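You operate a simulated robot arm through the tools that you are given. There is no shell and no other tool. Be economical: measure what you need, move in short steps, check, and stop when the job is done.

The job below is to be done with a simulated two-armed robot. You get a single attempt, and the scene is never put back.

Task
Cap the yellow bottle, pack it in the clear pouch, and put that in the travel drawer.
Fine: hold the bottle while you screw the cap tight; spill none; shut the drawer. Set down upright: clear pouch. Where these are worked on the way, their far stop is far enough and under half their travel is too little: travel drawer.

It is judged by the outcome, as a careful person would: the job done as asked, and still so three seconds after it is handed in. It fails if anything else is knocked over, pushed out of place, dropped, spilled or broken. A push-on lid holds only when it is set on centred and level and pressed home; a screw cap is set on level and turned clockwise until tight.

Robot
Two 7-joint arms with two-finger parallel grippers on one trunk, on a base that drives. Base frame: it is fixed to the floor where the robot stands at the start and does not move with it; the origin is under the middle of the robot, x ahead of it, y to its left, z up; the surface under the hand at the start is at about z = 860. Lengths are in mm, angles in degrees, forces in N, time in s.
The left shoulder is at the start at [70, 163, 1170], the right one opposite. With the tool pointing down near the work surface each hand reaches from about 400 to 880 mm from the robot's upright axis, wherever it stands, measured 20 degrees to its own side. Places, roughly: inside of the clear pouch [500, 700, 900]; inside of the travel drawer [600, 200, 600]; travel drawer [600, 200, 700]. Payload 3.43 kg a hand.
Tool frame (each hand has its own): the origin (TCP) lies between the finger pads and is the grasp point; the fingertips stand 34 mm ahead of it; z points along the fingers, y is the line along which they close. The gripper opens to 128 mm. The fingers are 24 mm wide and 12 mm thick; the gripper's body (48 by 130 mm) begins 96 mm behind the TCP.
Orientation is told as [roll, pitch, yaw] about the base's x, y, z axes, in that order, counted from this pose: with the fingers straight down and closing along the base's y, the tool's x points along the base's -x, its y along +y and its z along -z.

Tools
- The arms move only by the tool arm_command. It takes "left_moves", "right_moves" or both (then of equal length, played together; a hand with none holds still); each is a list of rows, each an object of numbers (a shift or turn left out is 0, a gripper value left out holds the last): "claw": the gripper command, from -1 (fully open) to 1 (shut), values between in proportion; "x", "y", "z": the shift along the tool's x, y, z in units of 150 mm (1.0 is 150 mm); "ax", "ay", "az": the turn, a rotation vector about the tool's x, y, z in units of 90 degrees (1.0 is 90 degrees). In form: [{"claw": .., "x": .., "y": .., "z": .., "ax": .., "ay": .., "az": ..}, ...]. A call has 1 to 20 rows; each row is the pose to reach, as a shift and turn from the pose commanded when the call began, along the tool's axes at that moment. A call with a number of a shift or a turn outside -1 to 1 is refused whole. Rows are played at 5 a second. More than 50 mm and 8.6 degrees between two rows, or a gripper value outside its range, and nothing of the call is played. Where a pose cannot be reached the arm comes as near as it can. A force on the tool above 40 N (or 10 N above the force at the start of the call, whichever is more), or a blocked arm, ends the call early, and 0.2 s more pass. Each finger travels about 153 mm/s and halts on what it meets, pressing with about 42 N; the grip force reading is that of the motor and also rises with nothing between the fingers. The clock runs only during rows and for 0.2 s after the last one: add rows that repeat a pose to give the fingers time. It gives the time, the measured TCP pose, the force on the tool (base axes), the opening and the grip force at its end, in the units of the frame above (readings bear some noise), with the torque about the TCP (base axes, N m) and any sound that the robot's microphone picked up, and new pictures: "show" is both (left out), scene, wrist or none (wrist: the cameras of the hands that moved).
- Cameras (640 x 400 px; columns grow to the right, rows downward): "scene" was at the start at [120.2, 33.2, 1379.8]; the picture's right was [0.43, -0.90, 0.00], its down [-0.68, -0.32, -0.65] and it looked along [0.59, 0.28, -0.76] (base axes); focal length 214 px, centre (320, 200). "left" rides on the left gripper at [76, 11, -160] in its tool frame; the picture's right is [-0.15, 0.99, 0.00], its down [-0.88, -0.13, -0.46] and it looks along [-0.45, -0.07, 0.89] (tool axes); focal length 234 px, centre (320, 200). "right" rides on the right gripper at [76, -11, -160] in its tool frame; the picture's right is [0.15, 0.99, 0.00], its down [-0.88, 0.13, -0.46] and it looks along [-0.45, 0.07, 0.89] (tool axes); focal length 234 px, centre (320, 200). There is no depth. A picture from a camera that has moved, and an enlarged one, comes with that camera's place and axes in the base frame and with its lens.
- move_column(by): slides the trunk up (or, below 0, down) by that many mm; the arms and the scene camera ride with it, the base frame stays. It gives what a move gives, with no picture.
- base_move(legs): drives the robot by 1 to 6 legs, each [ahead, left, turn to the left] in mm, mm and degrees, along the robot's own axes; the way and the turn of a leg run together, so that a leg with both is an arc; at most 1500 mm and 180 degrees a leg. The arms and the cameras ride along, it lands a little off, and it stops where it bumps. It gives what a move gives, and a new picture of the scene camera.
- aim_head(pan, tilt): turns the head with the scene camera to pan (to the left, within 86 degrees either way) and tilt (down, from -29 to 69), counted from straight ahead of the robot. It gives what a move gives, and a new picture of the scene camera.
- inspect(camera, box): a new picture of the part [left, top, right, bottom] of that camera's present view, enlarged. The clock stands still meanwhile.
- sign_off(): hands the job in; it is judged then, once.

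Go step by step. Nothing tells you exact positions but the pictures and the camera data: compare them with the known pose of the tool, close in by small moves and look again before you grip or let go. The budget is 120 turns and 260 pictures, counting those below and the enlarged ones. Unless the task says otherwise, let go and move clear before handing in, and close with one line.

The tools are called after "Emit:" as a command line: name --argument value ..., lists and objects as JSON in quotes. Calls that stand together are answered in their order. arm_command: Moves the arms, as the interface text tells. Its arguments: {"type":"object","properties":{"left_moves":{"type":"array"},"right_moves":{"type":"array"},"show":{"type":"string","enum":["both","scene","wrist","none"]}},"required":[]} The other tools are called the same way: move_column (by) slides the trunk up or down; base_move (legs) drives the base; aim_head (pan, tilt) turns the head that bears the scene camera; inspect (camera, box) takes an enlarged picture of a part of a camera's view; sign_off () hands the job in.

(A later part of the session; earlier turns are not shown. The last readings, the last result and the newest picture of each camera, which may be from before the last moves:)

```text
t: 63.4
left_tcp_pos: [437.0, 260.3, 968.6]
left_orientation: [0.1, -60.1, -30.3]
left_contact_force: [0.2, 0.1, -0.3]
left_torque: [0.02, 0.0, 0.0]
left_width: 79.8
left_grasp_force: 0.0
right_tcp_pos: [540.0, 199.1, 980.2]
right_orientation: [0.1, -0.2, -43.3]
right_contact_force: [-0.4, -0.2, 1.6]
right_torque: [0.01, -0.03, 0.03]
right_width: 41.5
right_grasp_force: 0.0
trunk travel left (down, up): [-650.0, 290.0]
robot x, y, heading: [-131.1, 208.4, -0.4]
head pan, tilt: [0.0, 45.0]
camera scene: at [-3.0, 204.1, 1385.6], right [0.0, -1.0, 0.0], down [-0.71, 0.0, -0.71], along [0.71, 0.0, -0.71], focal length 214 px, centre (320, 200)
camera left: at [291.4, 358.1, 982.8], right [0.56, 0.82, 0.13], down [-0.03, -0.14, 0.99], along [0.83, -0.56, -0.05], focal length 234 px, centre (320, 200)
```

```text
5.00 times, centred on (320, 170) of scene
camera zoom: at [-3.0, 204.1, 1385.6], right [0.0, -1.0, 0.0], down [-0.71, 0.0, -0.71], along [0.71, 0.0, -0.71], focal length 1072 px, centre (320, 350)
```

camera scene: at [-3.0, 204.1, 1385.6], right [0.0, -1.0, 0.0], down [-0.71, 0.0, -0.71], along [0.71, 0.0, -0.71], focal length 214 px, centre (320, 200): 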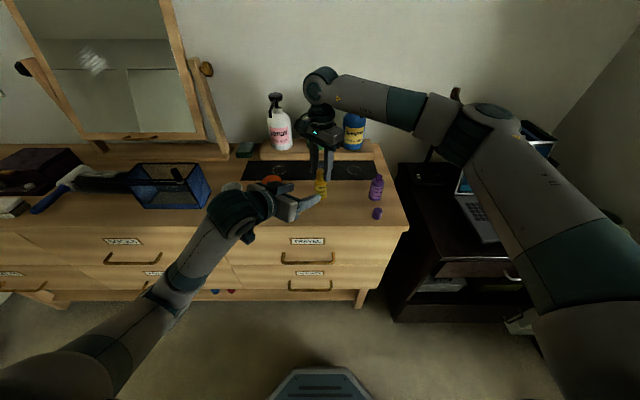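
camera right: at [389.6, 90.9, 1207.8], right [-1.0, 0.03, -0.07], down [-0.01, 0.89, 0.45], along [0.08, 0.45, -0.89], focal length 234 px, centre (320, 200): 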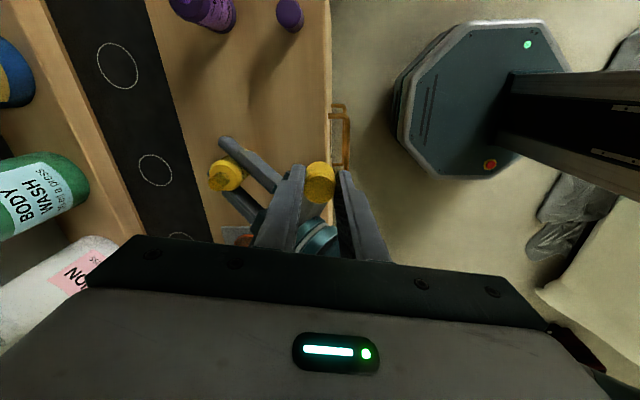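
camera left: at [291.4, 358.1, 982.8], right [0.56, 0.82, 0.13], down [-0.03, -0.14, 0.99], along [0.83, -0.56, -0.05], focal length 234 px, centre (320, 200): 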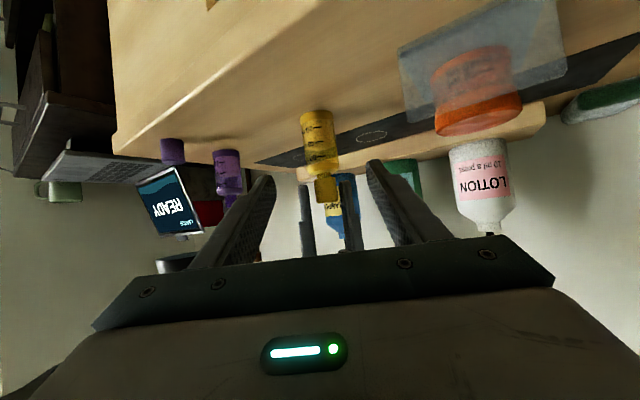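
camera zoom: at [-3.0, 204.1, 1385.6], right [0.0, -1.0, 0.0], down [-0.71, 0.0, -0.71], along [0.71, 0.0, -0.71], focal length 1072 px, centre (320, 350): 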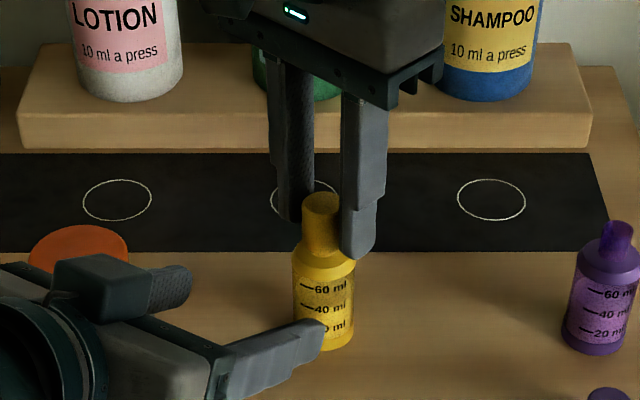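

Bottle stands steady, capped. Left hand retreats up and to the left; right hand turns to yaw 0 and opens wider around the cap.

Emit:
arm_command --left_moves '[{"x": -0.05, "y": 0.1, "z": -0.2}, {"x": -0.11, "y": 0.2, "z": -0.4}, {"x": -0.17, "y": 0.3, "z": -0.6}, {"x": -0.23, "y": 0.4, "z": -0.75}, {"x": -0.28, "y": 0.5, "z": -0.85}, {"x": -0.28, "y": 0.5, "z": -0.85}, {"x": -0.28, "y": 0.5, "z": -0.85}]' --right_moves '[{"y": 0.012, "claw": 0.1}, {"az": -0.08, "y": 0.012, "claw": -0.17}, {"az": -0.16, "y": 0.012, "claw": -0.17}, {"az": -0.24, "y": 0.012}, {"az": -0.32, "y": 0.012}, {"az": -0.4, "y": 0.012}, {"az": -0.48, "y": 0.012}]' --show "both"

Emit:
inspect --camera "right" --box '[220, 60, 420, 220]'

```text
t: 65.0
left_tcp_pos: [423.5, 375.6, 1066.8]
left_orientation: [0.0, -59.9, -30.3]
left_contact_force: [-0.2, 0.0, -0.2]
left_torque: [0.02, -0.04, -0.01]
left_width: 80.1
left_grasp_force: 0.1
left hand out of reach, approached as far as the arm can: row 2, 3, 4, 5, 6, 7
right_tcp_pos: [543.2, 199.8, 979.8]
right_orientation: [-0.1, 0.0, -0.2]
right_contact_force: [-0.3, 0.2, -0.5]
right_torque: [0.03, -0.02, -0.02]
right_width: 74.8
right_grasp_force: 0.1
trunk travel left (down, up): [-650.0, 290.0]
robot x, y, heading: [-133.2, 205.3, -0.1]
head pan, tilt: [0.0, 45.0]
camera scene: at [-2.4, 203.9, 1385.6], right [0.0, -1.0, 0.0], down [-0.71, 0.0, -0.71], along [0.71, 0.0, -0.71], focal length 214 px, centre (320, 200)
camera right: at [465.9, 188.9, 1138.8], right [-0.14, 0.99, 0.0], down [0.88, 0.13, 0.46], along [0.45, 0.06, -0.89], focal length 234 px, centre (320, 200)
camera left: at [277.9, 473.9, 1081.6], right [0.56, 0.82, 0.13], down [-0.03, -0.14, 0.99], along [0.83, -0.56, -0.05], focal length 234 px, centre (320, 200)
```

scene: 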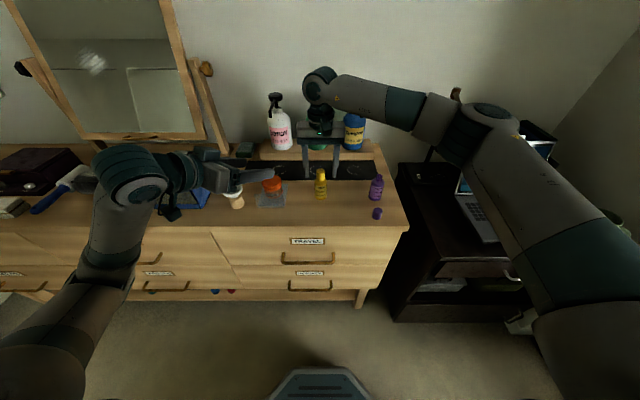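
right: 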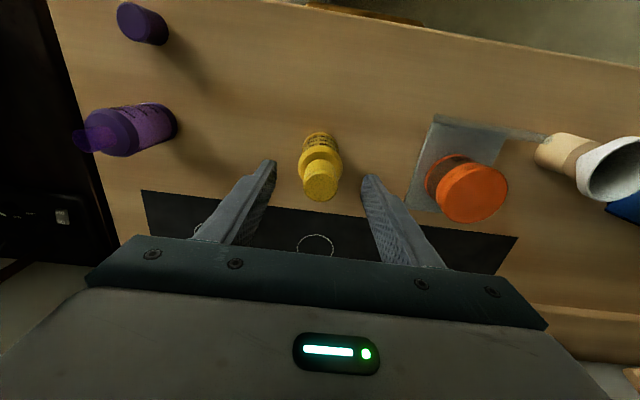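
left: 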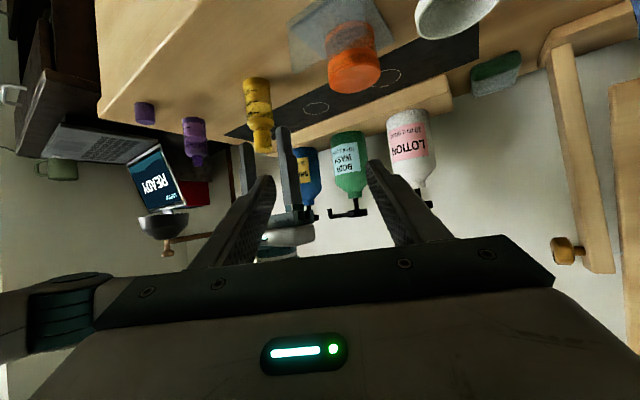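

```text
2.50 times, centred on (320, 140) of right
camera zoom: at [465.9, 188.9, 1138.8], right [-0.14, 0.99, 0.0], down [0.88, 0.13, 0.46], along [0.45, 0.06, -0.89], focal length 585 px, centre (320, 350)
```

zoom: 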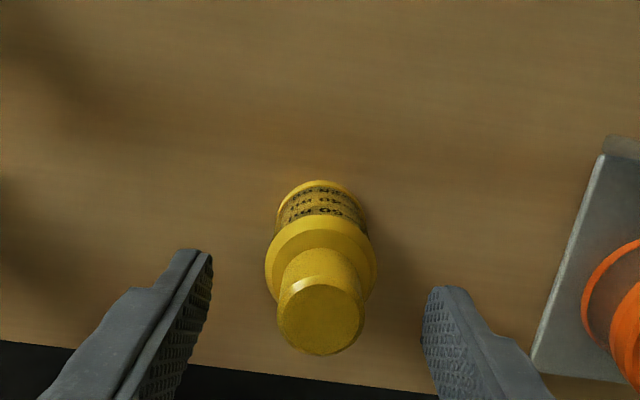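

Fingers are centred on the bottle. Lower onto the body, grip, and lift straight up.

Emit:
arm_command --right_moves '[{"x": 0.007, "z": 0.15}, {"x": 0.007, "z": 0.3}, {"x": 0.007, "z": 0.45}, {"x": 0.007, "z": 0.45, "claw": 0.1}, {"x": 0.007, "z": 0.45, "claw": 0.25}, {"x": 0.007, "z": 0.45, "claw": 0.34}, {"x": 0.007, "z": 0.45, "claw": 0.45}, {"x": 0.007, "z": 0.45, "claw": 0.6}, {"x": 0.007, "z": 0.45, "claw": 0.6}]' --show "none"

Emit:
inspect --camera "scene" --box '[270, 130, 370, 210]'

```text
t: 67.0
left_tcp_pos: [424.0, 375.8, 1066.7]
left_orientation: [0.0, -60.0, -30.2]
left_contact_force: [0.6, -0.5, 0.0]
left_torque: [0.02, 0.0, 0.0]
left_width: 80.1
left_grasp_force: 0.0
right_tcp_pos: [540.9, 201.2, 911.9]
right_orientation: [-0.1, -0.1, -0.1]
right_contact_force: [0.3, -1.4, -0.3]
right_torque: [-0.02, 0.01, 0.01]
right_width: 41.1
right_grasp_force: 42.0
trunk travel left (down, up): [-650.0, 290.0]
robot x, y, heading: [-135.0, 203.4, -0.2]
head pan, tilt: [0.0, 45.0]
```

```text
5.00 times, centred on (320, 170) of scene
camera zoom: at [-2.2, 203.9, 1385.6], right [0.0, -1.0, 0.0], down [-0.71, 0.0, -0.71], along [0.71, 0.0, -0.71], focal length 1072 px, centre (320, 350)
```

zoom: 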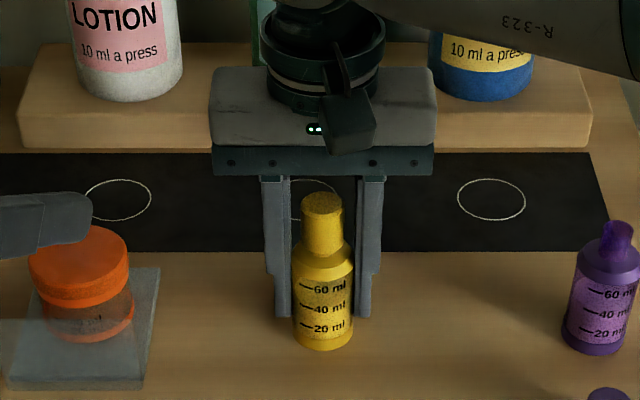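

Bottle is firmly gripped by its body. I raise the trunk 150 mm to lift everything clear, then drive left to bring it over the pouch.

Emit:
move_column --by 150

Emit:
base_move --legs '[[-23, 0, 0], [0, 480, 0]]'

Emit:
inspect --camera "scene" --box '[220, 130, 420, 290]'

Emit:
inspect --camera "right" --box '[200, 40, 440, 240]'

```text
t: 68.7
left_tcp_pos: [423.8, 375.1, 1217.2]
left_orientation: [0.1, -60.0, -30.3]
left_contact_force: [-0.2, -0.2, 0.6]
left_torque: [-0.01, -0.03, 0.0]
left_width: 80.1
left_grasp_force: 0.0
right_tcp_pos: [541.1, 200.5, 1061.6]
right_orientation: [-0.1, -0.1, -0.1]
right_contact_force: [0.6, 0.4, -0.9]
right_torque: [-0.03, -0.01, -0.04]
right_width: 40.7
right_grasp_force: 41.6
trunk travel left (down, up): [-800.0, 140.0]
robot x, y, heading: [-133.9, 206.0, -0.3]
head pan, tilt: [0.0, 45.0]
```

```text
t: 72.0
left_tcp_pos: [394.0, 868.4, 1217.4]
left_orientation: [0.1, -60.0, -29.3]
left_contact_force: [0.2, -0.5, -0.5]
left_torque: [0.0, -0.03, -0.01]
left_width: 79.9
left_grasp_force: 0.0
right_tcp_pos: [513.9, 696.9, 1061.9]
right_orientation: [-0.1, 0.0, 0.8]
right_contact_force: [1.0, -0.1, -0.3]
right_torque: [-0.02, 0.0, -0.01]
right_width: 40.7
right_grasp_force: 41.4
trunk travel left (down, up): [-800.0, 140.0]
robot x, y, heading: [-160.6, 687.7, 1.0]
head pan, tilt: [0.0, 45.0]
camera scene: at [-28.8, 689.6, 1535.6], right [0.02, -1.0, 0.0], down [-0.71, -0.01, -0.71], along [0.71, 0.01, -0.71], focal length 214 px, centre (320, 200)
```

scene: 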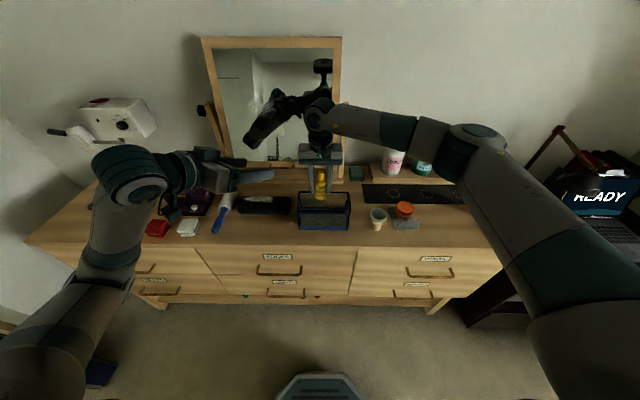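

```text
2.50 times, centred on (320, 210) of scene
camera zoom: at [-28.8, 689.6, 1535.6], right [0.02, -1.0, 0.0], down [-0.71, -0.01, -0.71], along [0.71, 0.01, -0.71], focal length 536 px, centre (320, 175)
```

zoom: 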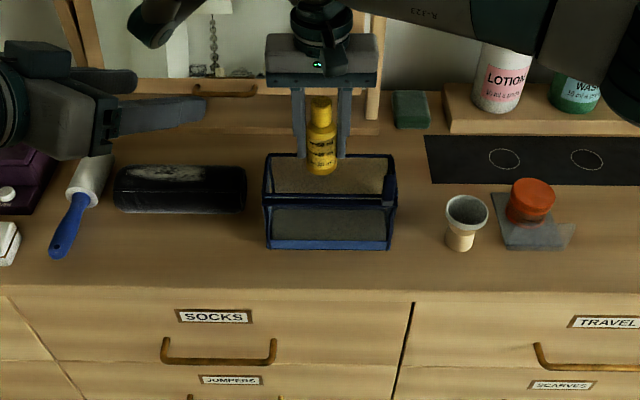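

```text
2.00 times, centred on (320, 140) of right
camera zoom: at [438.4, 684.1, 1221.6], right [-0.16, 0.99, 0.0], down [0.88, 0.14, 0.46], along [0.45, 0.07, -0.89], focal length 468 px, centre (320, 320)
```

zoom: 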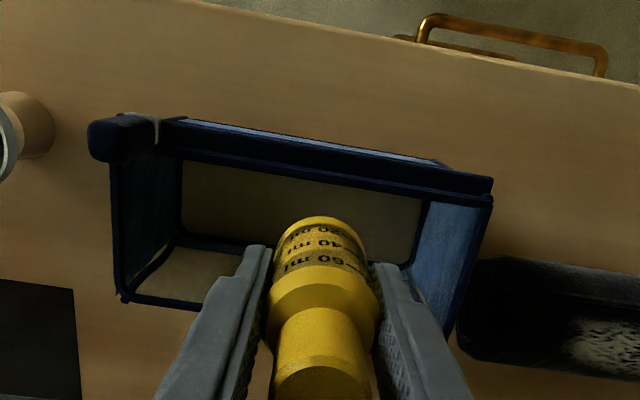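

Pouch centre is about [519,684]; bottle hangs at [514,697], bottom z≈1010. I shift it to the centre and lower partway in.

Emit:
arm_command --right_moves '[{"x": -0.03, "y": -0.087}, {"x": -0.03, "y": -0.087, "z": 0.0}, {"x": -0.03, "y": -0.087, "z": 0.2}, {"x": -0.03, "y": -0.087, "z": 0.4}, {"x": -0.03, "y": -0.087, "z": 0.6}, {"x": -0.03, "y": -0.087, "z": 0.6}]' --show "wrist"

Emit:
inspect --camera "scene" --box '[270, 160, 370, 240]'

```text
t: 73.4
left_tcp_pos: [394.4, 869.6, 1216.5]
left_orientation: [0.1, -60.0, -29.2]
left_contact_force: [-0.3, -0.4, 0.3]
left_torque: [0.01, -0.02, 0.0]
left_width: 79.9
left_grasp_force: 0.1
right_tcp_pos: [518.3, 684.2, 968.1]
right_orientation: [0.2, 0.1, 0.7]
right_contact_force: [-0.1, 0.1, -0.7]
right_torque: [0.01, 0.02, 0.0]
right_width: 41.1
right_grasp_force: 42.3
trunk travel left (down, up): [-800.0, 140.0]
robot x, y, heading: [-157.8, 688.8, 0.8]
head pan, tilt: [0.0, 45.0]
camera right: at [443.2, 670.7, 1129.2], right [-0.16, 0.99, 0.0], down [0.88, 0.14, 0.46], along [0.45, 0.07, -0.89], focal length 234 px, centre (320, 200)
```

right: 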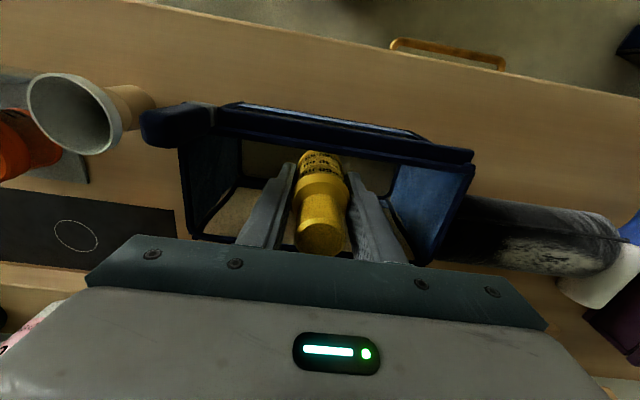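

```text
5.00 times, centred on (320, 200) of scene
camera zoom: at [-28.9, 690.0, 1535.6], right [0.02, -1.0, 0.0], down [-0.71, -0.01, -0.71], along [0.71, 0.01, -0.71], focal length 1072 px, centre (320, 200)
```

zoom: 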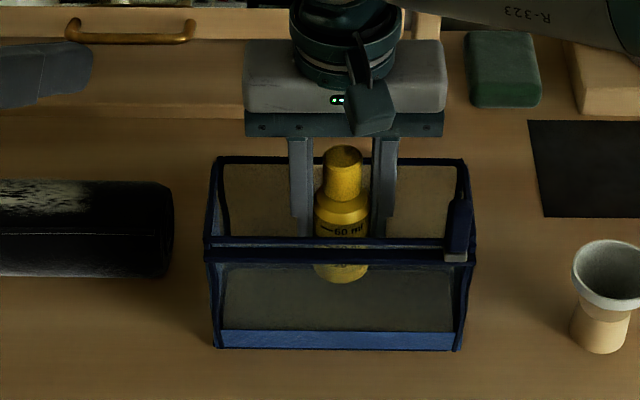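

The bottle is inside the rim, centred. Lower it toward the pouch floor.

Emit:
arm_command --right_moves '[{"z": 0.12}, {"z": 0.24}, {"z": 0.31}, {"z": 0.325}, {"z": 0.335}, {"z": 0.335}]' --show "none"

Emit:
inspect --camera "scene" --box '[270, 160, 370, 240]'

```text
t: 74.8
left_tcp_pos: [394.0, 869.8, 1216.9]
left_orientation: [-0.1, -60.0, -29.1]
left_contact_force: [0.9, 0.5, 0.1]
left_torque: [0.03, -0.03, -0.01]
left_width: 80.2
left_grasp_force: 0.1
right_tcp_pos: [519.4, 685.6, 921.8]
right_orientation: [-0.1, -0.1, 0.8]
right_contact_force: [0.2, -0.3, -0.3]
right_torque: [-0.01, 0.01, 0.0]
right_width: 40.9
right_grasp_force: 42.1
trunk travel left (down, up): [-800.0, 140.0]
robot x, y, heading: [-159.8, 690.5, 0.9]
head pan, tilt: [0.0, 45.0]
```

```text
5.00 times, centred on (320, 200) of scene
camera zoom: at [-28.7, 690.1, 1535.5], right [0.02, -1.0, 0.0], down [-0.71, -0.01, -0.71], along [0.71, 0.01, -0.71], focal length 1072 px, centre (320, 200)
```

zoom: 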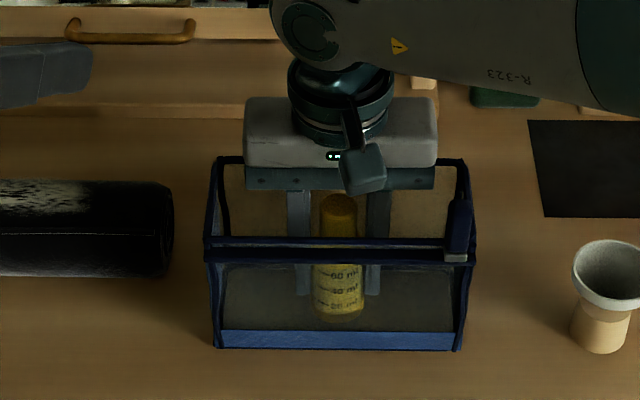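

About 8 mm left; lower in 1 mm rows until it rests.

Emit:
arm_command --right_moves '[{"z": 0.015}, {"z": 0.025}, {"z": 0.033}, {"z": 0.04}, {"z": 0.047}, {"z": 0.053}, {"z": 0.053}]' --show "none"

```text
t: 76.4
left_tcp_pos: [392.3, 870.2, 1217.4]
left_orientation: [0.2, -60.0, -29.2]
left_contact_force: [-0.5, 0.0, 1.0]
left_torque: [-0.02, 0.02, -0.05]
left_width: 80.0
left_grasp_force: 0.0
right_tcp_pos: [518.8, 683.7, 915.8]
right_orientation: [0.1, -0.2, 0.8]
right_contact_force: [-1.4, 0.7, 9.3]
right_torque: [0.01, 0.13, 0.01]
right_width: 41.1
right_grasp_force: 42.2
trunk travel left (down, up): [-800.0, 140.0]
robot x, y, heading: [-162.3, 684.6, 1.0]
head pan, tilt: [0.0, 45.0]
```

The bottle rests on the floor of the pouch (9 N). Release and rise.

Emit:
arm_command --right_moves '[{"z": -0.007}, {"z": -0.007, "claw": 0.2}, {"z": -0.007, "claw": 0.0}, {"z": -0.007, "claw": -0.15}, {"z": -0.007, "claw": -0.15}, {"z": -0.2}, {"z": -0.45}, {"z": -0.7}, {"z": -0.95}, {"z": -0.95}]' --show "wrist"

Emit:
inspect --camera "scene" --box '[270, 160, 370, 240]'

Emit:
inspect --camera "right" --box '[200, 40, 440, 240]'

```text
t: 78.6
left_tcp_pos: [394.6, 869.4, 1217.7]
left_orientation: [0.0, -60.0, -29.2]
left_contact_force: [-0.2, -0.5, 0.1]
left_torque: [-0.01, 0.0, 0.02]
left_width: 79.8
left_grasp_force: 0.1
right_tcp_pos: [518.5, 684.7, 1056.6]
right_orientation: [-0.1, 0.0, 0.8]
right_contact_force: [0.2, -0.4, -0.5]
right_torque: [0.02, 0.04, -0.02]
right_width: 73.7
right_grasp_force: 0.1
trunk travel left (down, up): [-800.0, 140.0]
robot x, y, heading: [-162.6, 688.0, 0.9]
head pan, tilt: [0.0, 45.0]
camera right: at [443.0, 672.3, 1215.3], right [-0.16, 0.99, 0.0], down [0.88, 0.14, 0.46], along [0.45, 0.07, -0.89], focal length 234 px, centre (320, 200)
```

right: 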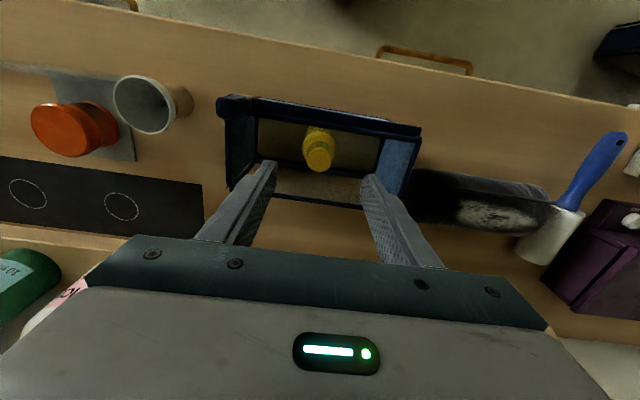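

```text
5.00 times, centred on (320, 200) of scene
camera zoom: at [-28.4, 690.1, 1535.5], right [0.02, -1.0, 0.0], down [-0.71, -0.01, -0.71], along [0.71, 0.01, -0.71], focal length 1072 px, centre (320, 200)
```

zoom: 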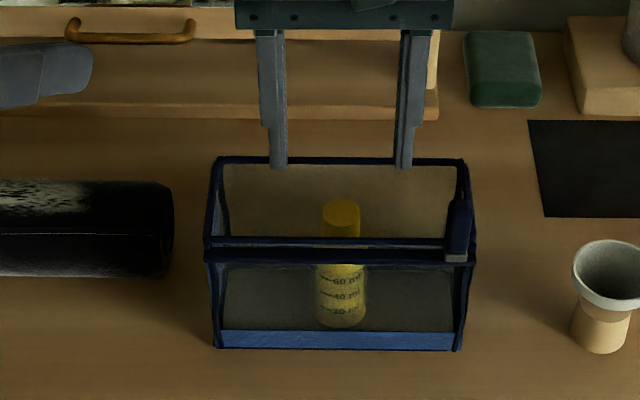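

```text
2.00 times, centred on (320, 140) of right
camera zoom: at [443.0, 672.3, 1215.3], right [-0.16, 0.99, 0.0], down [0.88, 0.14, 0.46], along [0.45, 0.07, -0.89], focal length 468 px, centre (320, 320)
```

zoom: 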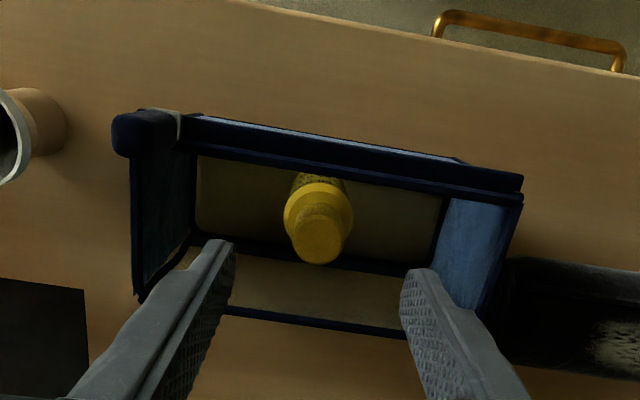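

The bottle stands in the pouch. Next I open the travel drawer with the right hand: first tuck the left hand and drive back and right to face the handle.

Emit:
arm_command --left_moves '[{"x": -0.07, "y": -0.025, "z": -0.09, "ay": 0.08}, {"x": -0.14, "y": -0.05, "z": -0.18, "ay": 0.16}, {"x": -0.21, "y": -0.075, "z": -0.27, "ay": 0.24}, {"x": -0.28, "y": -0.1, "z": -0.36, "ay": 0.32}, {"x": -0.35, "y": -0.125, "z": -0.45, "ay": 0.4}, {"x": -0.42, "y": -0.15, "z": -0.54, "ay": 0.48}, {"x": -0.47, "y": -0.175, "z": -0.62, "ay": 0.56}, {"x": -0.52, "y": -0.195, "z": -0.7, "ay": 0.63}, {"x": -0.52, "y": -0.195, "z": -0.7, "ay": 0.667}]' --show "none"

Emit:
base_move --legs '[[-150, 0, 0], [0, -355, -0.9]]'

```text
t: 80.6
left_tcp_pos: [335.1, 869.4, 1337.4]
left_orientation: [0.1, 0.2, -29.1]
left_contact_force: [0.0, -0.5, 0.4]
left_torque: [-0.02, -0.01, 0.02]
left_width: 79.9
left_grasp_force: 0.0
right_tcp_pos: [517.7, 685.3, 1055.9]
right_orientation: [0.0, 0.0, 0.8]
right_contact_force: [-0.4, 0.3, 0.3]
right_torque: [0.0, -0.01, -0.02]
right_width: 73.8
right_grasp_force: 0.0
trunk travel left (down, up): [-800.0, 140.0]
robot x, y, heading: [-159.0, 687.2, 1.0]
head pan, tilt: [0.0, 45.0]
```

```text
t: 83.9
left_tcp_pos: [184.2, 513.2, 1336.6]
left_orientation: [0.0, 0.0, -30.5]
left_contact_force: [-0.7, 0.2, 0.4]
left_torque: [-0.07, -0.02, 0.01]
left_width: 79.9
left_grasp_force: 0.2
right_tcp_pos: [363.7, 324.2, 1055.3]
right_orientation: [-0.1, -0.1, -0.4]
right_contact_force: [0.2, -0.6, -0.3]
right_torque: [-0.04, -0.01, -0.02]
right_width: 73.5
right_grasp_force: 0.0
trunk travel left (down, up): [-800.0, 140.0]
robot x, y, heading: [-313.6, 341.6, -0.5]
head pan, tilt: [0.0, 45.0]
camera scene: at [-183.1, 341.7, 1535.5], right [-0.01, -1.0, 0.0], down [-0.71, 0.0, -0.71], along [0.71, -0.01, -0.71], focal length 214 px, centre (320, 200)
```

scene: 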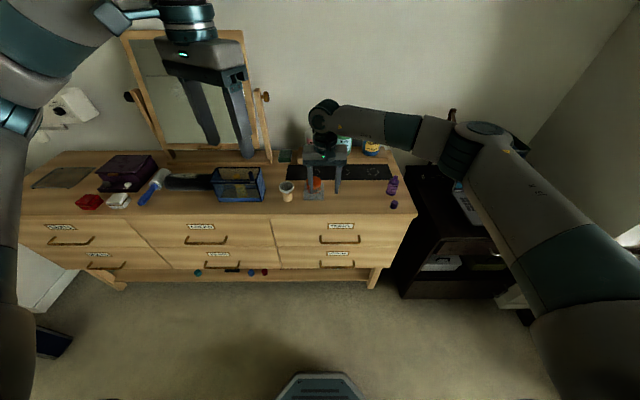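

The handle bar is near [371,243,723]. I turn the right hand to point forward with the fingers closing vertically, staying high for now.

Emit:
arm_command --right_moves '[{"az": 0.09, "y": -0.05}, {"az": 0.18, "y": -0.1}, {"az": 0.27, "y": -0.15}, {"az": 0.36, "y": -0.2}, {"az": 0.45, "y": -0.25}, {"az": 0.54, "y": -0.3}, {"az": 0.63, "y": -0.35}, {"az": 0.72, "y": -0.4}, {"az": 0.81, "y": -0.45}, {"az": 0.9, "y": -0.5}, {"az": 0.95, "y": -0.54}, {"az": 1.0, "y": -0.54}]' --show "none"

Emit:
arm_command --right_moves '[{"ax": -0.09, "y": -0.05}, {"ax": -0.18, "y": -0.1}, {"ax": -0.27, "y": -0.15}, {"ax": -0.36, "y": -0.2}, {"ax": -0.45, "y": -0.25}, {"ax": -0.54, "y": -0.3}, {"ax": -0.63, "y": -0.35}, {"ax": -0.72, "y": -0.4}, {"ax": -0.81, "y": -0.4}, {"ax": -0.9, "y": -0.4}, {"ax": -0.95, "y": -0.4}, {"ax": -0.95, "y": -0.4}]' --show "both"

```text
t: 86.5
left_tcp_pos: [185.3, 511.7, 1337.4]
left_orientation: [0.0, 0.0, -30.4]
left_contact_force: [-0.5, -0.2, -0.4]
left_torque: [0.03, -0.02, 0.0]
left_width: 80.0
left_grasp_force: 0.0
right_tcp_pos: [363.5, 241.3, 1056.8]
right_orientation: [0.1, -0.1, -90.6]
right_contact_force: [-0.1, -0.2, -0.3]
right_torque: [-0.03, -0.03, 0.01]
right_width: 73.6
right_grasp_force: 0.0
trunk travel left (down, up): [-800.0, 140.0]
robot x, y, heading: [-313.8, 341.1, -0.6]
head pan, tilt: [0.0, 45.0]
```

```text
t: 89.1
left_tcp_pos: [183.3, 511.3, 1338.0]
left_orientation: [0.0, -0.1, -30.4]
left_contact_force: [-0.8, -0.4, 0.4]
left_torque: [0.0, 0.0, 0.01]
left_width: 79.8
left_grasp_force: 0.1
right_tcp_pos: [288.6, 299.7, 1093.6]
right_orientation: [85.3, -0.2, -90.9]
right_contact_force: [0.3, -0.3, 0.7]
right_torque: [-0.02, 0.0, -0.03]
right_width: 73.6
right_grasp_force: 0.0
right hand out of reach, approached as far as the arm can: row 9, 10, 11, 12
trunk travel left (down, up): [-800.0, 140.0]
robot x, y, heading: [-316.3, 338.7, -0.5]
head pan, tilt: [0.0, 45.0]
camera scene: at [-184.0, 340.6, 1535.7], right [-0.01, -1.0, 0.0], down [-0.71, 0.0, -0.71], along [0.71, 0.0, -0.71], focal length 214 px, centre (320, 200)
camera right: at [129.0, 376.4, 1094.2], right [0.08, 0.15, 0.99], down [-0.46, -0.87, 0.17], along [0.89, -0.47, -0.01], focal length 234 px, centre (320, 200)
```

scene: 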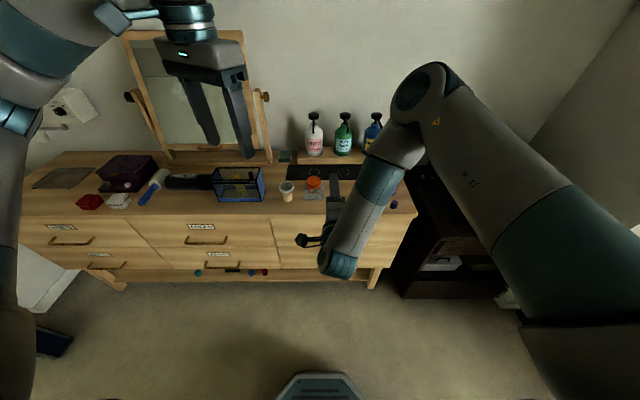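
right: 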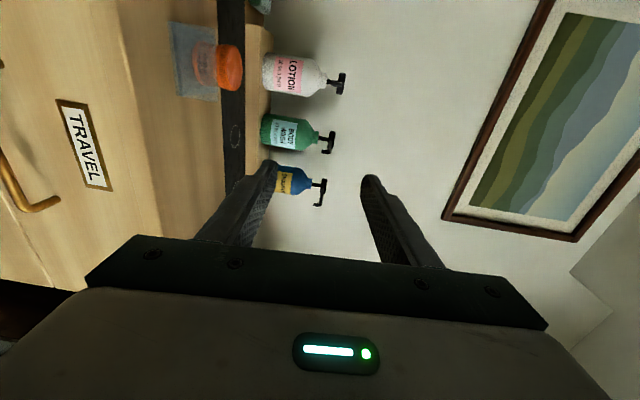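

The hand points forward at [289,300,1094]. I lower the trunk 360 mm so it comes level with the handle, still 70 mm short of it.

Emit:
move_column --by -360

Emit:
aim_head --pan -8 --tilt 35

Emit:
inspect --camera "right" --box '[0, 0, 640, 400]'

```text
t: 92.6
left_tcp_pos: [184.9, 511.5, 977.3]
left_orientation: [0.0, 0.0, -30.4]
left_contact_force: [-0.3, -0.2, -0.6]
left_torque: [0.0, 0.02, -0.03]
left_width: 80.2
left_grasp_force: 0.0
right_tcp_pos: [288.8, 298.0, 732.3]
right_orientation: [85.2, -0.2, -91.0]
right_contact_force: [-0.8, -0.2, 0.0]
right_torque: [-0.01, -0.01, 0.0]
right_width: 73.8
right_grasp_force: 0.1
trunk travel left (down, up): [-440.0, 500.0]
robot x, y, heading: [-315.4, 342.3, -0.7]
head pan, tilt: [0.0, 45.0]
```

```text
t: 93.3
left_tcp_pos: [184.3, 510.6, 977.1]
left_orientation: [0.0, 0.1, -30.4]
left_contact_force: [-0.9, -0.3, -0.6]
left_torque: [-0.01, 0.0, 0.02]
left_width: 80.1
left_grasp_force: 0.0
right_tcp_pos: [288.0, 297.3, 732.7]
right_orientation: [85.2, -0.2, -91.0]
right_contact_force: [0.1, 0.0, 0.2]
right_torque: [-0.01, -0.05, -0.03]
right_width: 73.4
right_grasp_force: 0.0
trunk travel left (down, up): [-440.0, 500.0]
robot x, y, heading: [-313.8, 342.8, -0.3]
head pan, tilt: [-8.0, 35.0]
camera scene: at [-177.5, 328.1, 1190.3], right [-0.14, -0.99, 0.0], down [-0.57, 0.08, -0.82], along [0.81, -0.12, -0.57], focal length 214 px, centre (320, 200)
```

scene: 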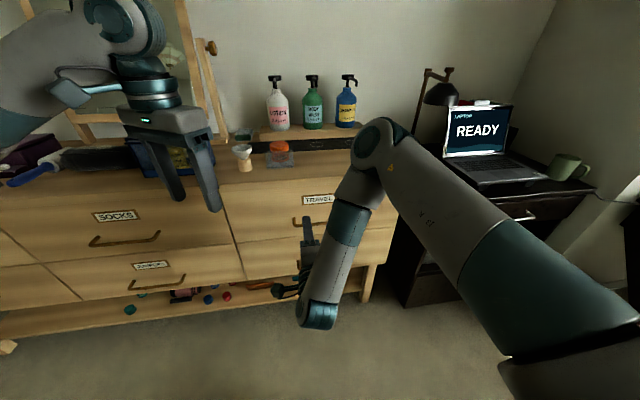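

```text
1.00 times, centred on (320, 200) of right (not enlarged: the box is as wide or as high as the picture)
camera zoom: at [129.5, 376.0, 733.9], right [0.09, 0.15, 0.99], down [-0.46, -0.87, 0.17], along [0.88, -0.47, -0.01], focal length 234 px, centre (320, 200)
```

zoom: 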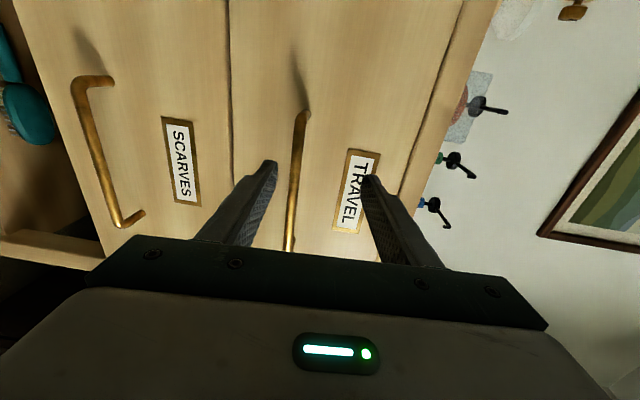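

The bar is seen at z≈698, y 154–342. I align the fingers to it and move to just before the bar, then look.

Emit:
arm_command --right_moves '[{"x": -0.1, "y": -0.06, "claw": 0.1}, {"x": -0.2, "y": -0.12, "claw": 0.1}, {"x": -0.32, "y": -0.182, "claw": 0.1}, {"x": -0.32, "y": -0.182, "z": 0.15}, {"x": -0.32, "y": -0.182, "z": 0.2}]' --show "none"

Emit:
inspect --camera "right" --box '[200, 40, 440, 240]'

Emit:
inspect --camera "scene" --box '[270, 180, 370, 260]'

```text
t: 94.5
left_tcp_pos: [184.9, 510.9, 978.1]
left_orientation: [0.0, 0.1, -30.4]
left_contact_force: [-0.3, -0.5, -0.3]
left_torque: [0.03, -0.01, 0.03]
left_width: 80.2
left_grasp_force: 0.1
right_tcp_pos: [300.1, 289.2, 729.9]
right_orientation: [84.6, -0.3, -92.0]
right_contact_force: [0.4, -0.6, -0.3]
right_torque: [0.03, 0.03, 0.01]
right_width: 57.6
right_grasp_force: 0.2
right hand out of reach, approached as far as the arm can: row 1, 2, 3, 4, 5
trunk travel left (down, up): [-440.0, 500.0]
robot x, y, heading: [-316.1, 341.7, -0.5]
head pan, tilt: [-8.0, 35.0]
```

```text
2.00 times, centred on (320, 140) of right
camera zoom: at [142.5, 371.2, 733.2], right [0.1, 0.15, 0.98], down [-0.47, -0.86, 0.18], along [0.88, -0.48, -0.02], focal length 468 px, centre (320, 320)
```

zoom: 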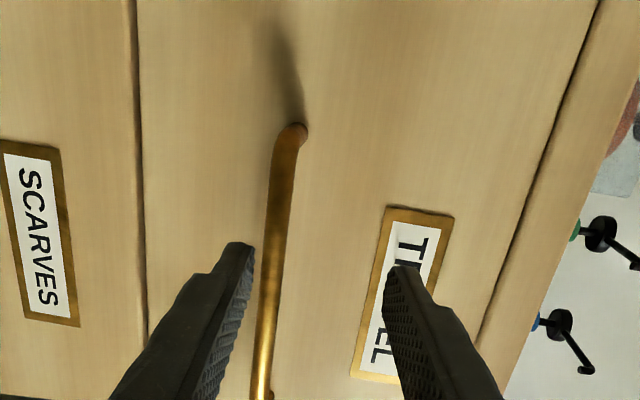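

```text
5.00 times, centred on (320, 220) of scene
camera zoom: at [-177.2, 327.7, 1190.3], right [-0.15, -0.99, 0.0], down [-0.57, 0.08, -0.82], along [0.81, -0.12, -0.57], focal length 1072 px, centre (320, 100)
```

zoom: 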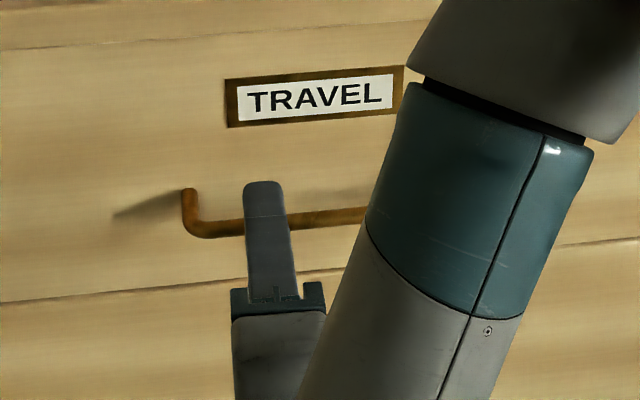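

The arm is at a limit here, so I align with the trunk (27 mm down) and base (40 mm right), then check before driving forward.

Emit:
move_column --by -27

Emit:
base_move --legs '[[0, -40, 0.4], [30, 0, 0]]'

Emit:
inspect --camera "right" --box '[200, 40, 440, 240]'

```text
t: 95.2
left_tcp_pos: [183.1, 511.3, 950.7]
left_orientation: [0.1, 0.1, -30.5]
left_contact_force: [-0.9, -0.3, 0.4]
left_torque: [0.0, 0.01, 0.02]
left_width: 80.1
left_grasp_force: 0.1
right_tcp_pos: [299.5, 289.5, 702.6]
right_orientation: [84.7, -0.2, -91.9]
right_contact_force: [-0.6, 0.3, 0.2]
right_torque: [0.0, 0.0, 0.01]
right_width: 57.8
right_grasp_force: 0.1
trunk travel left (down, up): [-413.0, 527.0]
robot x, y, heading: [-314.8, 339.5, -0.5]
head pan, tilt: [-8.0, 35.0]
```

```text
t: 96.5
left_tcp_pos: [213.9, 474.3, 950.1]
left_orientation: [0.0, 0.1, -30.0]
left_contact_force: [0.2, -0.2, -1.1]
left_torque: [-0.03, 0.05, -0.02]
left_width: 80.0
left_grasp_force: 0.0
right_tcp_pos: [329.1, 255.4, 701.8]
right_orientation: [84.6, -0.2, -91.5]
right_contact_force: [0.8, -0.4, -0.2]
right_torque: [-0.01, 0.02, 0.01]
right_width: 57.5
right_grasp_force: 0.0
trunk travel left (down, up): [-413.0, 527.0]
robot x, y, heading: [-285.8, 302.9, 0.0]
head pan, tilt: [-8.0, 35.0]
camera scene: at [-146.9, 288.6, 1163.2], right [-0.14, -0.99, 0.0], down [-0.57, 0.08, -0.82], along [0.81, -0.11, -0.57], focal length 214 px, centre (320, 200)
```

scene: 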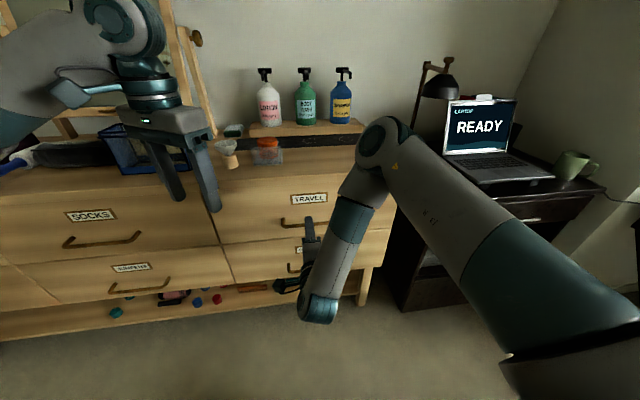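

```text
2.00 times, centred on (320, 140) of right
camera zoom: at [171.8, 334.3, 705.7], right [0.1, 0.15, 0.98], down [-0.47, -0.87, 0.18], along [0.88, -0.48, -0.02], focal length 468 px, centre (320, 320)
```

zoom: 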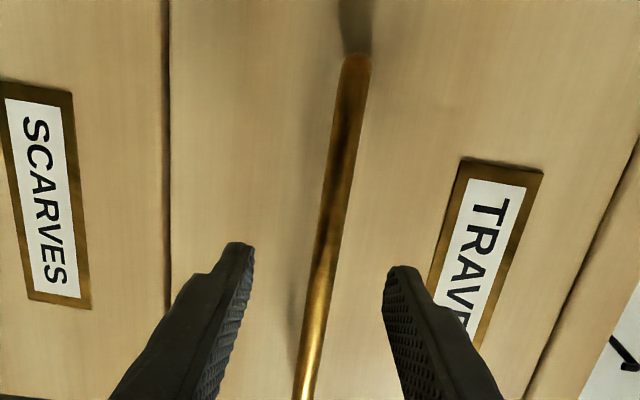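

The bar runs centrally between the fingers. Drive 30 mm ahead so the tips pass it, then check.

Emit:
base_move --legs '[[30, 0, 0]]'

Emit:
inspect --camera "right" --box '[200, 40, 440, 240]'

```text
t: 97.4
left_tcp_pos: [242.2, 474.4, 948.1]
left_orientation: [0.0, 0.2, -30.0]
left_contact_force: [0.4, 0.1, -0.8]
left_torque: [-0.02, 0.03, -0.01]
left_width: 80.2
left_grasp_force: 0.0
right_tcp_pos: [357.8, 254.8, 702.1]
right_orientation: [84.6, -0.2, -91.6]
right_contact_force: [0.2, 0.3, -0.4]
right_torque: [-0.01, -0.02, 0.02]
right_width: 57.6
right_grasp_force: 0.1
trunk travel left (down, up): [-413.0, 527.0]
robot x, y, heading: [-257.0, 301.0, -0.2]
head pan, tilt: [-8.0, 35.0]
camera scene: at [-117.9, 288.8, 1163.2], right [-0.14, -0.99, 0.0], down [-0.57, 0.08, -0.82], along [0.81, -0.11, -0.57], focal length 214 px, centre (320, 200)
```

scene: 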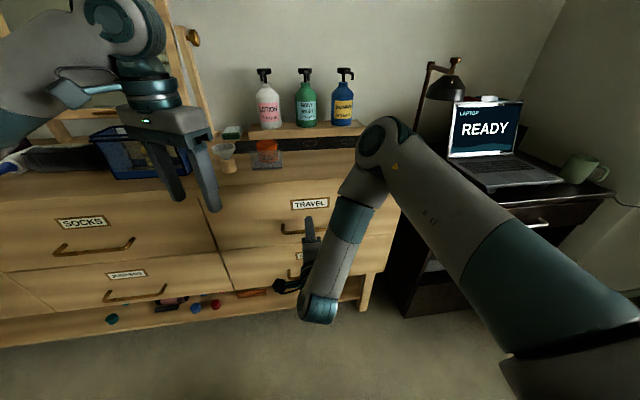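

```text
2.00 times, centred on (320, 140) of right
camera zoom: at [200.7, 334.3, 705.7], right [0.1, 0.15, 0.98], down [-0.47, -0.87, 0.18], along [0.88, -0.48, -0.02], focal length 468 px, centre (320, 320)
```

zoom: 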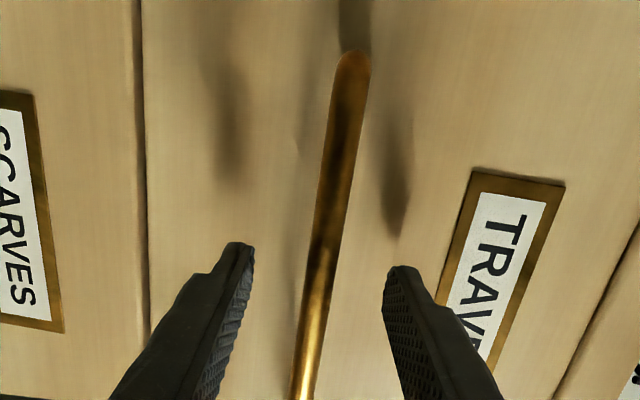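

Now close on the bar and read the width.

Emit:
arm_command --right_moves '[{"claw": 0.4}, {"claw": 0.6}, {"claw": 0.8}, {"claw": 1}, {"claw": 1}]' --show "none"

Emit:
inspect --camera "right" --box '[200, 40, 440, 240]'

```text
t: 98.6
left_tcp_pos: [241.5, 474.7, 948.6]
left_orientation: [-0.1, 0.2, -30.0]
left_contact_force: [0.2, 0.1, 0.4]
left_torque: [0.01, -0.02, -0.01]
left_width: 80.1
left_grasp_force: 0.0
right_tcp_pos: [358.2, 254.5, 701.7]
right_orientation: [84.5, -0.2, -91.6]
right_contact_force: [-3.9, 0.8, -12.1]
right_torque: [0.07, 0.18, 0.0]
right_width: 11.8
right_grasp_force: 45.0
trunk travel left (down, up): [-413.0, 527.0]
robot x, y, heading: [-257.8, 302.7, -0.1]
head pan, tilt: [-8.0, 35.0]
```

```text
2.00 times, centred on (320, 140) of right
camera zoom: at [199.8, 334.2, 705.2], right [0.1, 0.15, 0.98], down [-0.47, -0.87, 0.18], along [0.88, -0.48, -0.02], focal length 468 px, centre (320, 320)
```

zoom: 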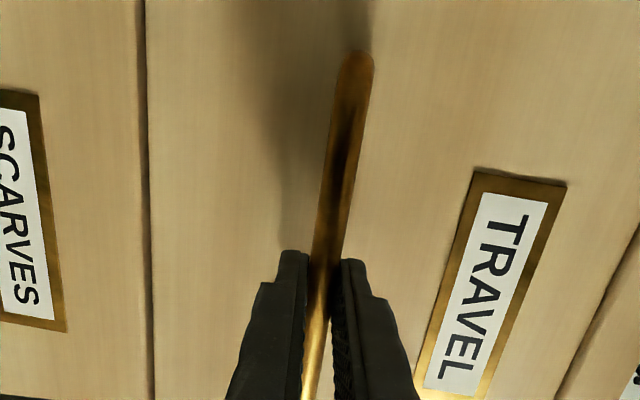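

Bar gripped (11.8 mm). Pull by driving back, first 150 mm.

Emit:
base_move --legs '[[-150, 0, 0]]'

```text
t: 99.9
left_tcp_pos: [89.7, 474.6, 949.0]
left_orientation: [0.0, 0.1, -29.9]
left_contact_force: [-0.3, -0.4, 0.3]
left_torque: [0.03, -0.04, 0.01]
left_width: 79.9
left_grasp_force: 0.1
right_tcp_pos: [207.2, 254.4, 701.5]
right_orientation: [84.4, -0.3, -91.6]
right_contact_force: [1.9, -11.3, -21.0]
right_torque: [-0.04, 0.27, -0.08]
right_width: 11.4
right_grasp_force: 44.7
trunk travel left (down, up): [-413.0, 527.0]
robot x, y, heading: [-408.7, 299.1, 0.0]
head pan, tilt: [-8.0, 35.0]
camera scene: at [-269.4, 287.6, 1163.1], right [-0.14, -0.99, 0.0], down [-0.57, 0.08, -0.82], along [0.81, -0.11, -0.58], focal length 214 px, centre (320, 200)
```

scene: 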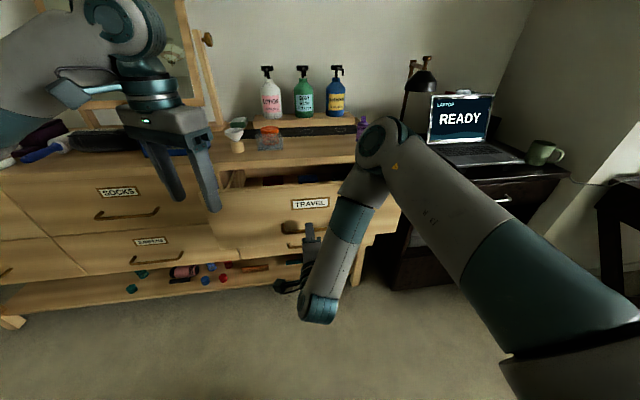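

The drawer follows. Pull 120 mm more.

Emit:
base_move --legs '[[-120, 0, 0]]'

Emit:
aim_head --pan -4 --tilt 40

Emit:
inspect --camera "scene" --box '[200, 110, 400, 270]'

```text
t: 100.8
left_tcp_pos: [72.9, 476.2, 949.4]
left_orientation: [0.0, 0.2, -29.9]
left_contact_force: [0.4, 0.9, 0.2]
left_torque: [0.03, 0.03, -0.01]
left_width: 80.2
left_grasp_force: 0.0
right_tcp_pos: [189.4, 253.6, 702.1]
right_orientation: [84.3, -0.2, -91.5]
right_contact_force: [-1.0, -1.0, 9.0]
right_torque: [-0.08, 0.01, 0.4]
right_width: 11.6
right_grasp_force: 45.0
trunk travel left (down, up): [-413.0, 527.0]
robot x, y, heading: [-422.2, 298.0, 0.2]
head pan, tilt: [-8.0, 35.0]
stopped in leg 1: the robot was blocked; the commanded pose is now the measured one
camera scene: at [-287.0, 288.5, 1163.5], right [-0.14, -0.99, 0.0], down [-0.57, 0.08, -0.82], along [0.81, -0.11, -0.57], focal length 214 px, centre (320, 200)
```

scene: 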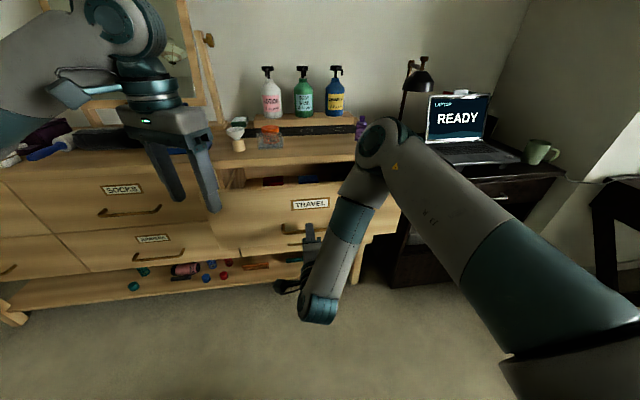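

```text
t: 101.5
left_tcp_pos: [72.6, 474.5, 950.9]
left_orientation: [0.1, 0.1, -29.9]
left_contact_force: [0.8, 0.3, -0.4]
left_torque: [0.02, 0.02, 0.0]
left_width: 80.0
left_grasp_force: 0.1
right_tcp_pos: [189.4, 254.7, 700.9]
right_orientation: [84.3, -0.1, -91.6]
right_contact_force: [2.2, -0.8, 11.0]
right_torque: [0.07, -0.15, 0.2]
right_width: 11.6
right_grasp_force: 44.7
trunk travel left (down, up): [-413.0, 527.0]
robot x, y, heading: [-420.8, 295.8, 0.2]
head pan, tilt: [-4.0, 40.0]
camera scene: at [-290.1, 294.9, 1156.1], right [-0.07, -1.0, 0.0], down [-0.64, 0.04, -0.77], along [0.76, -0.05, -0.64], focal length 214 px, centre (320, 200)
```

scene: 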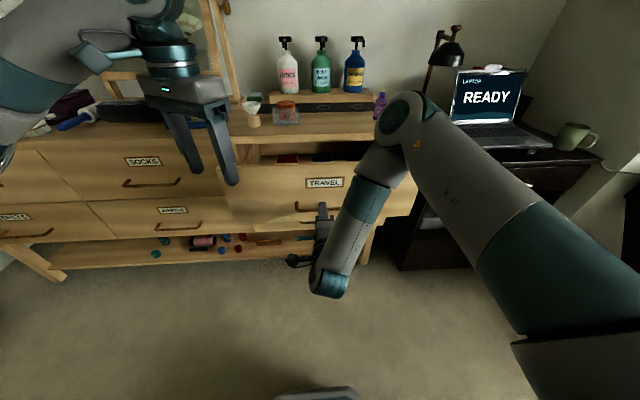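

```text
2.50 times, centred on (300, 190) of scene
camera zoom: at [-290.1, 294.9, 1156.1], right [-0.07, -1.0, 0.0], down [-0.64, 0.04, -0.77], along [0.76, -0.05, -0.64], focal length 536 px, centre (370, 225)
```

zoom: 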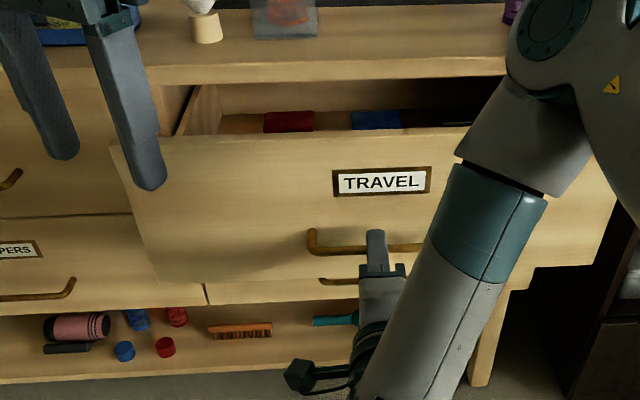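

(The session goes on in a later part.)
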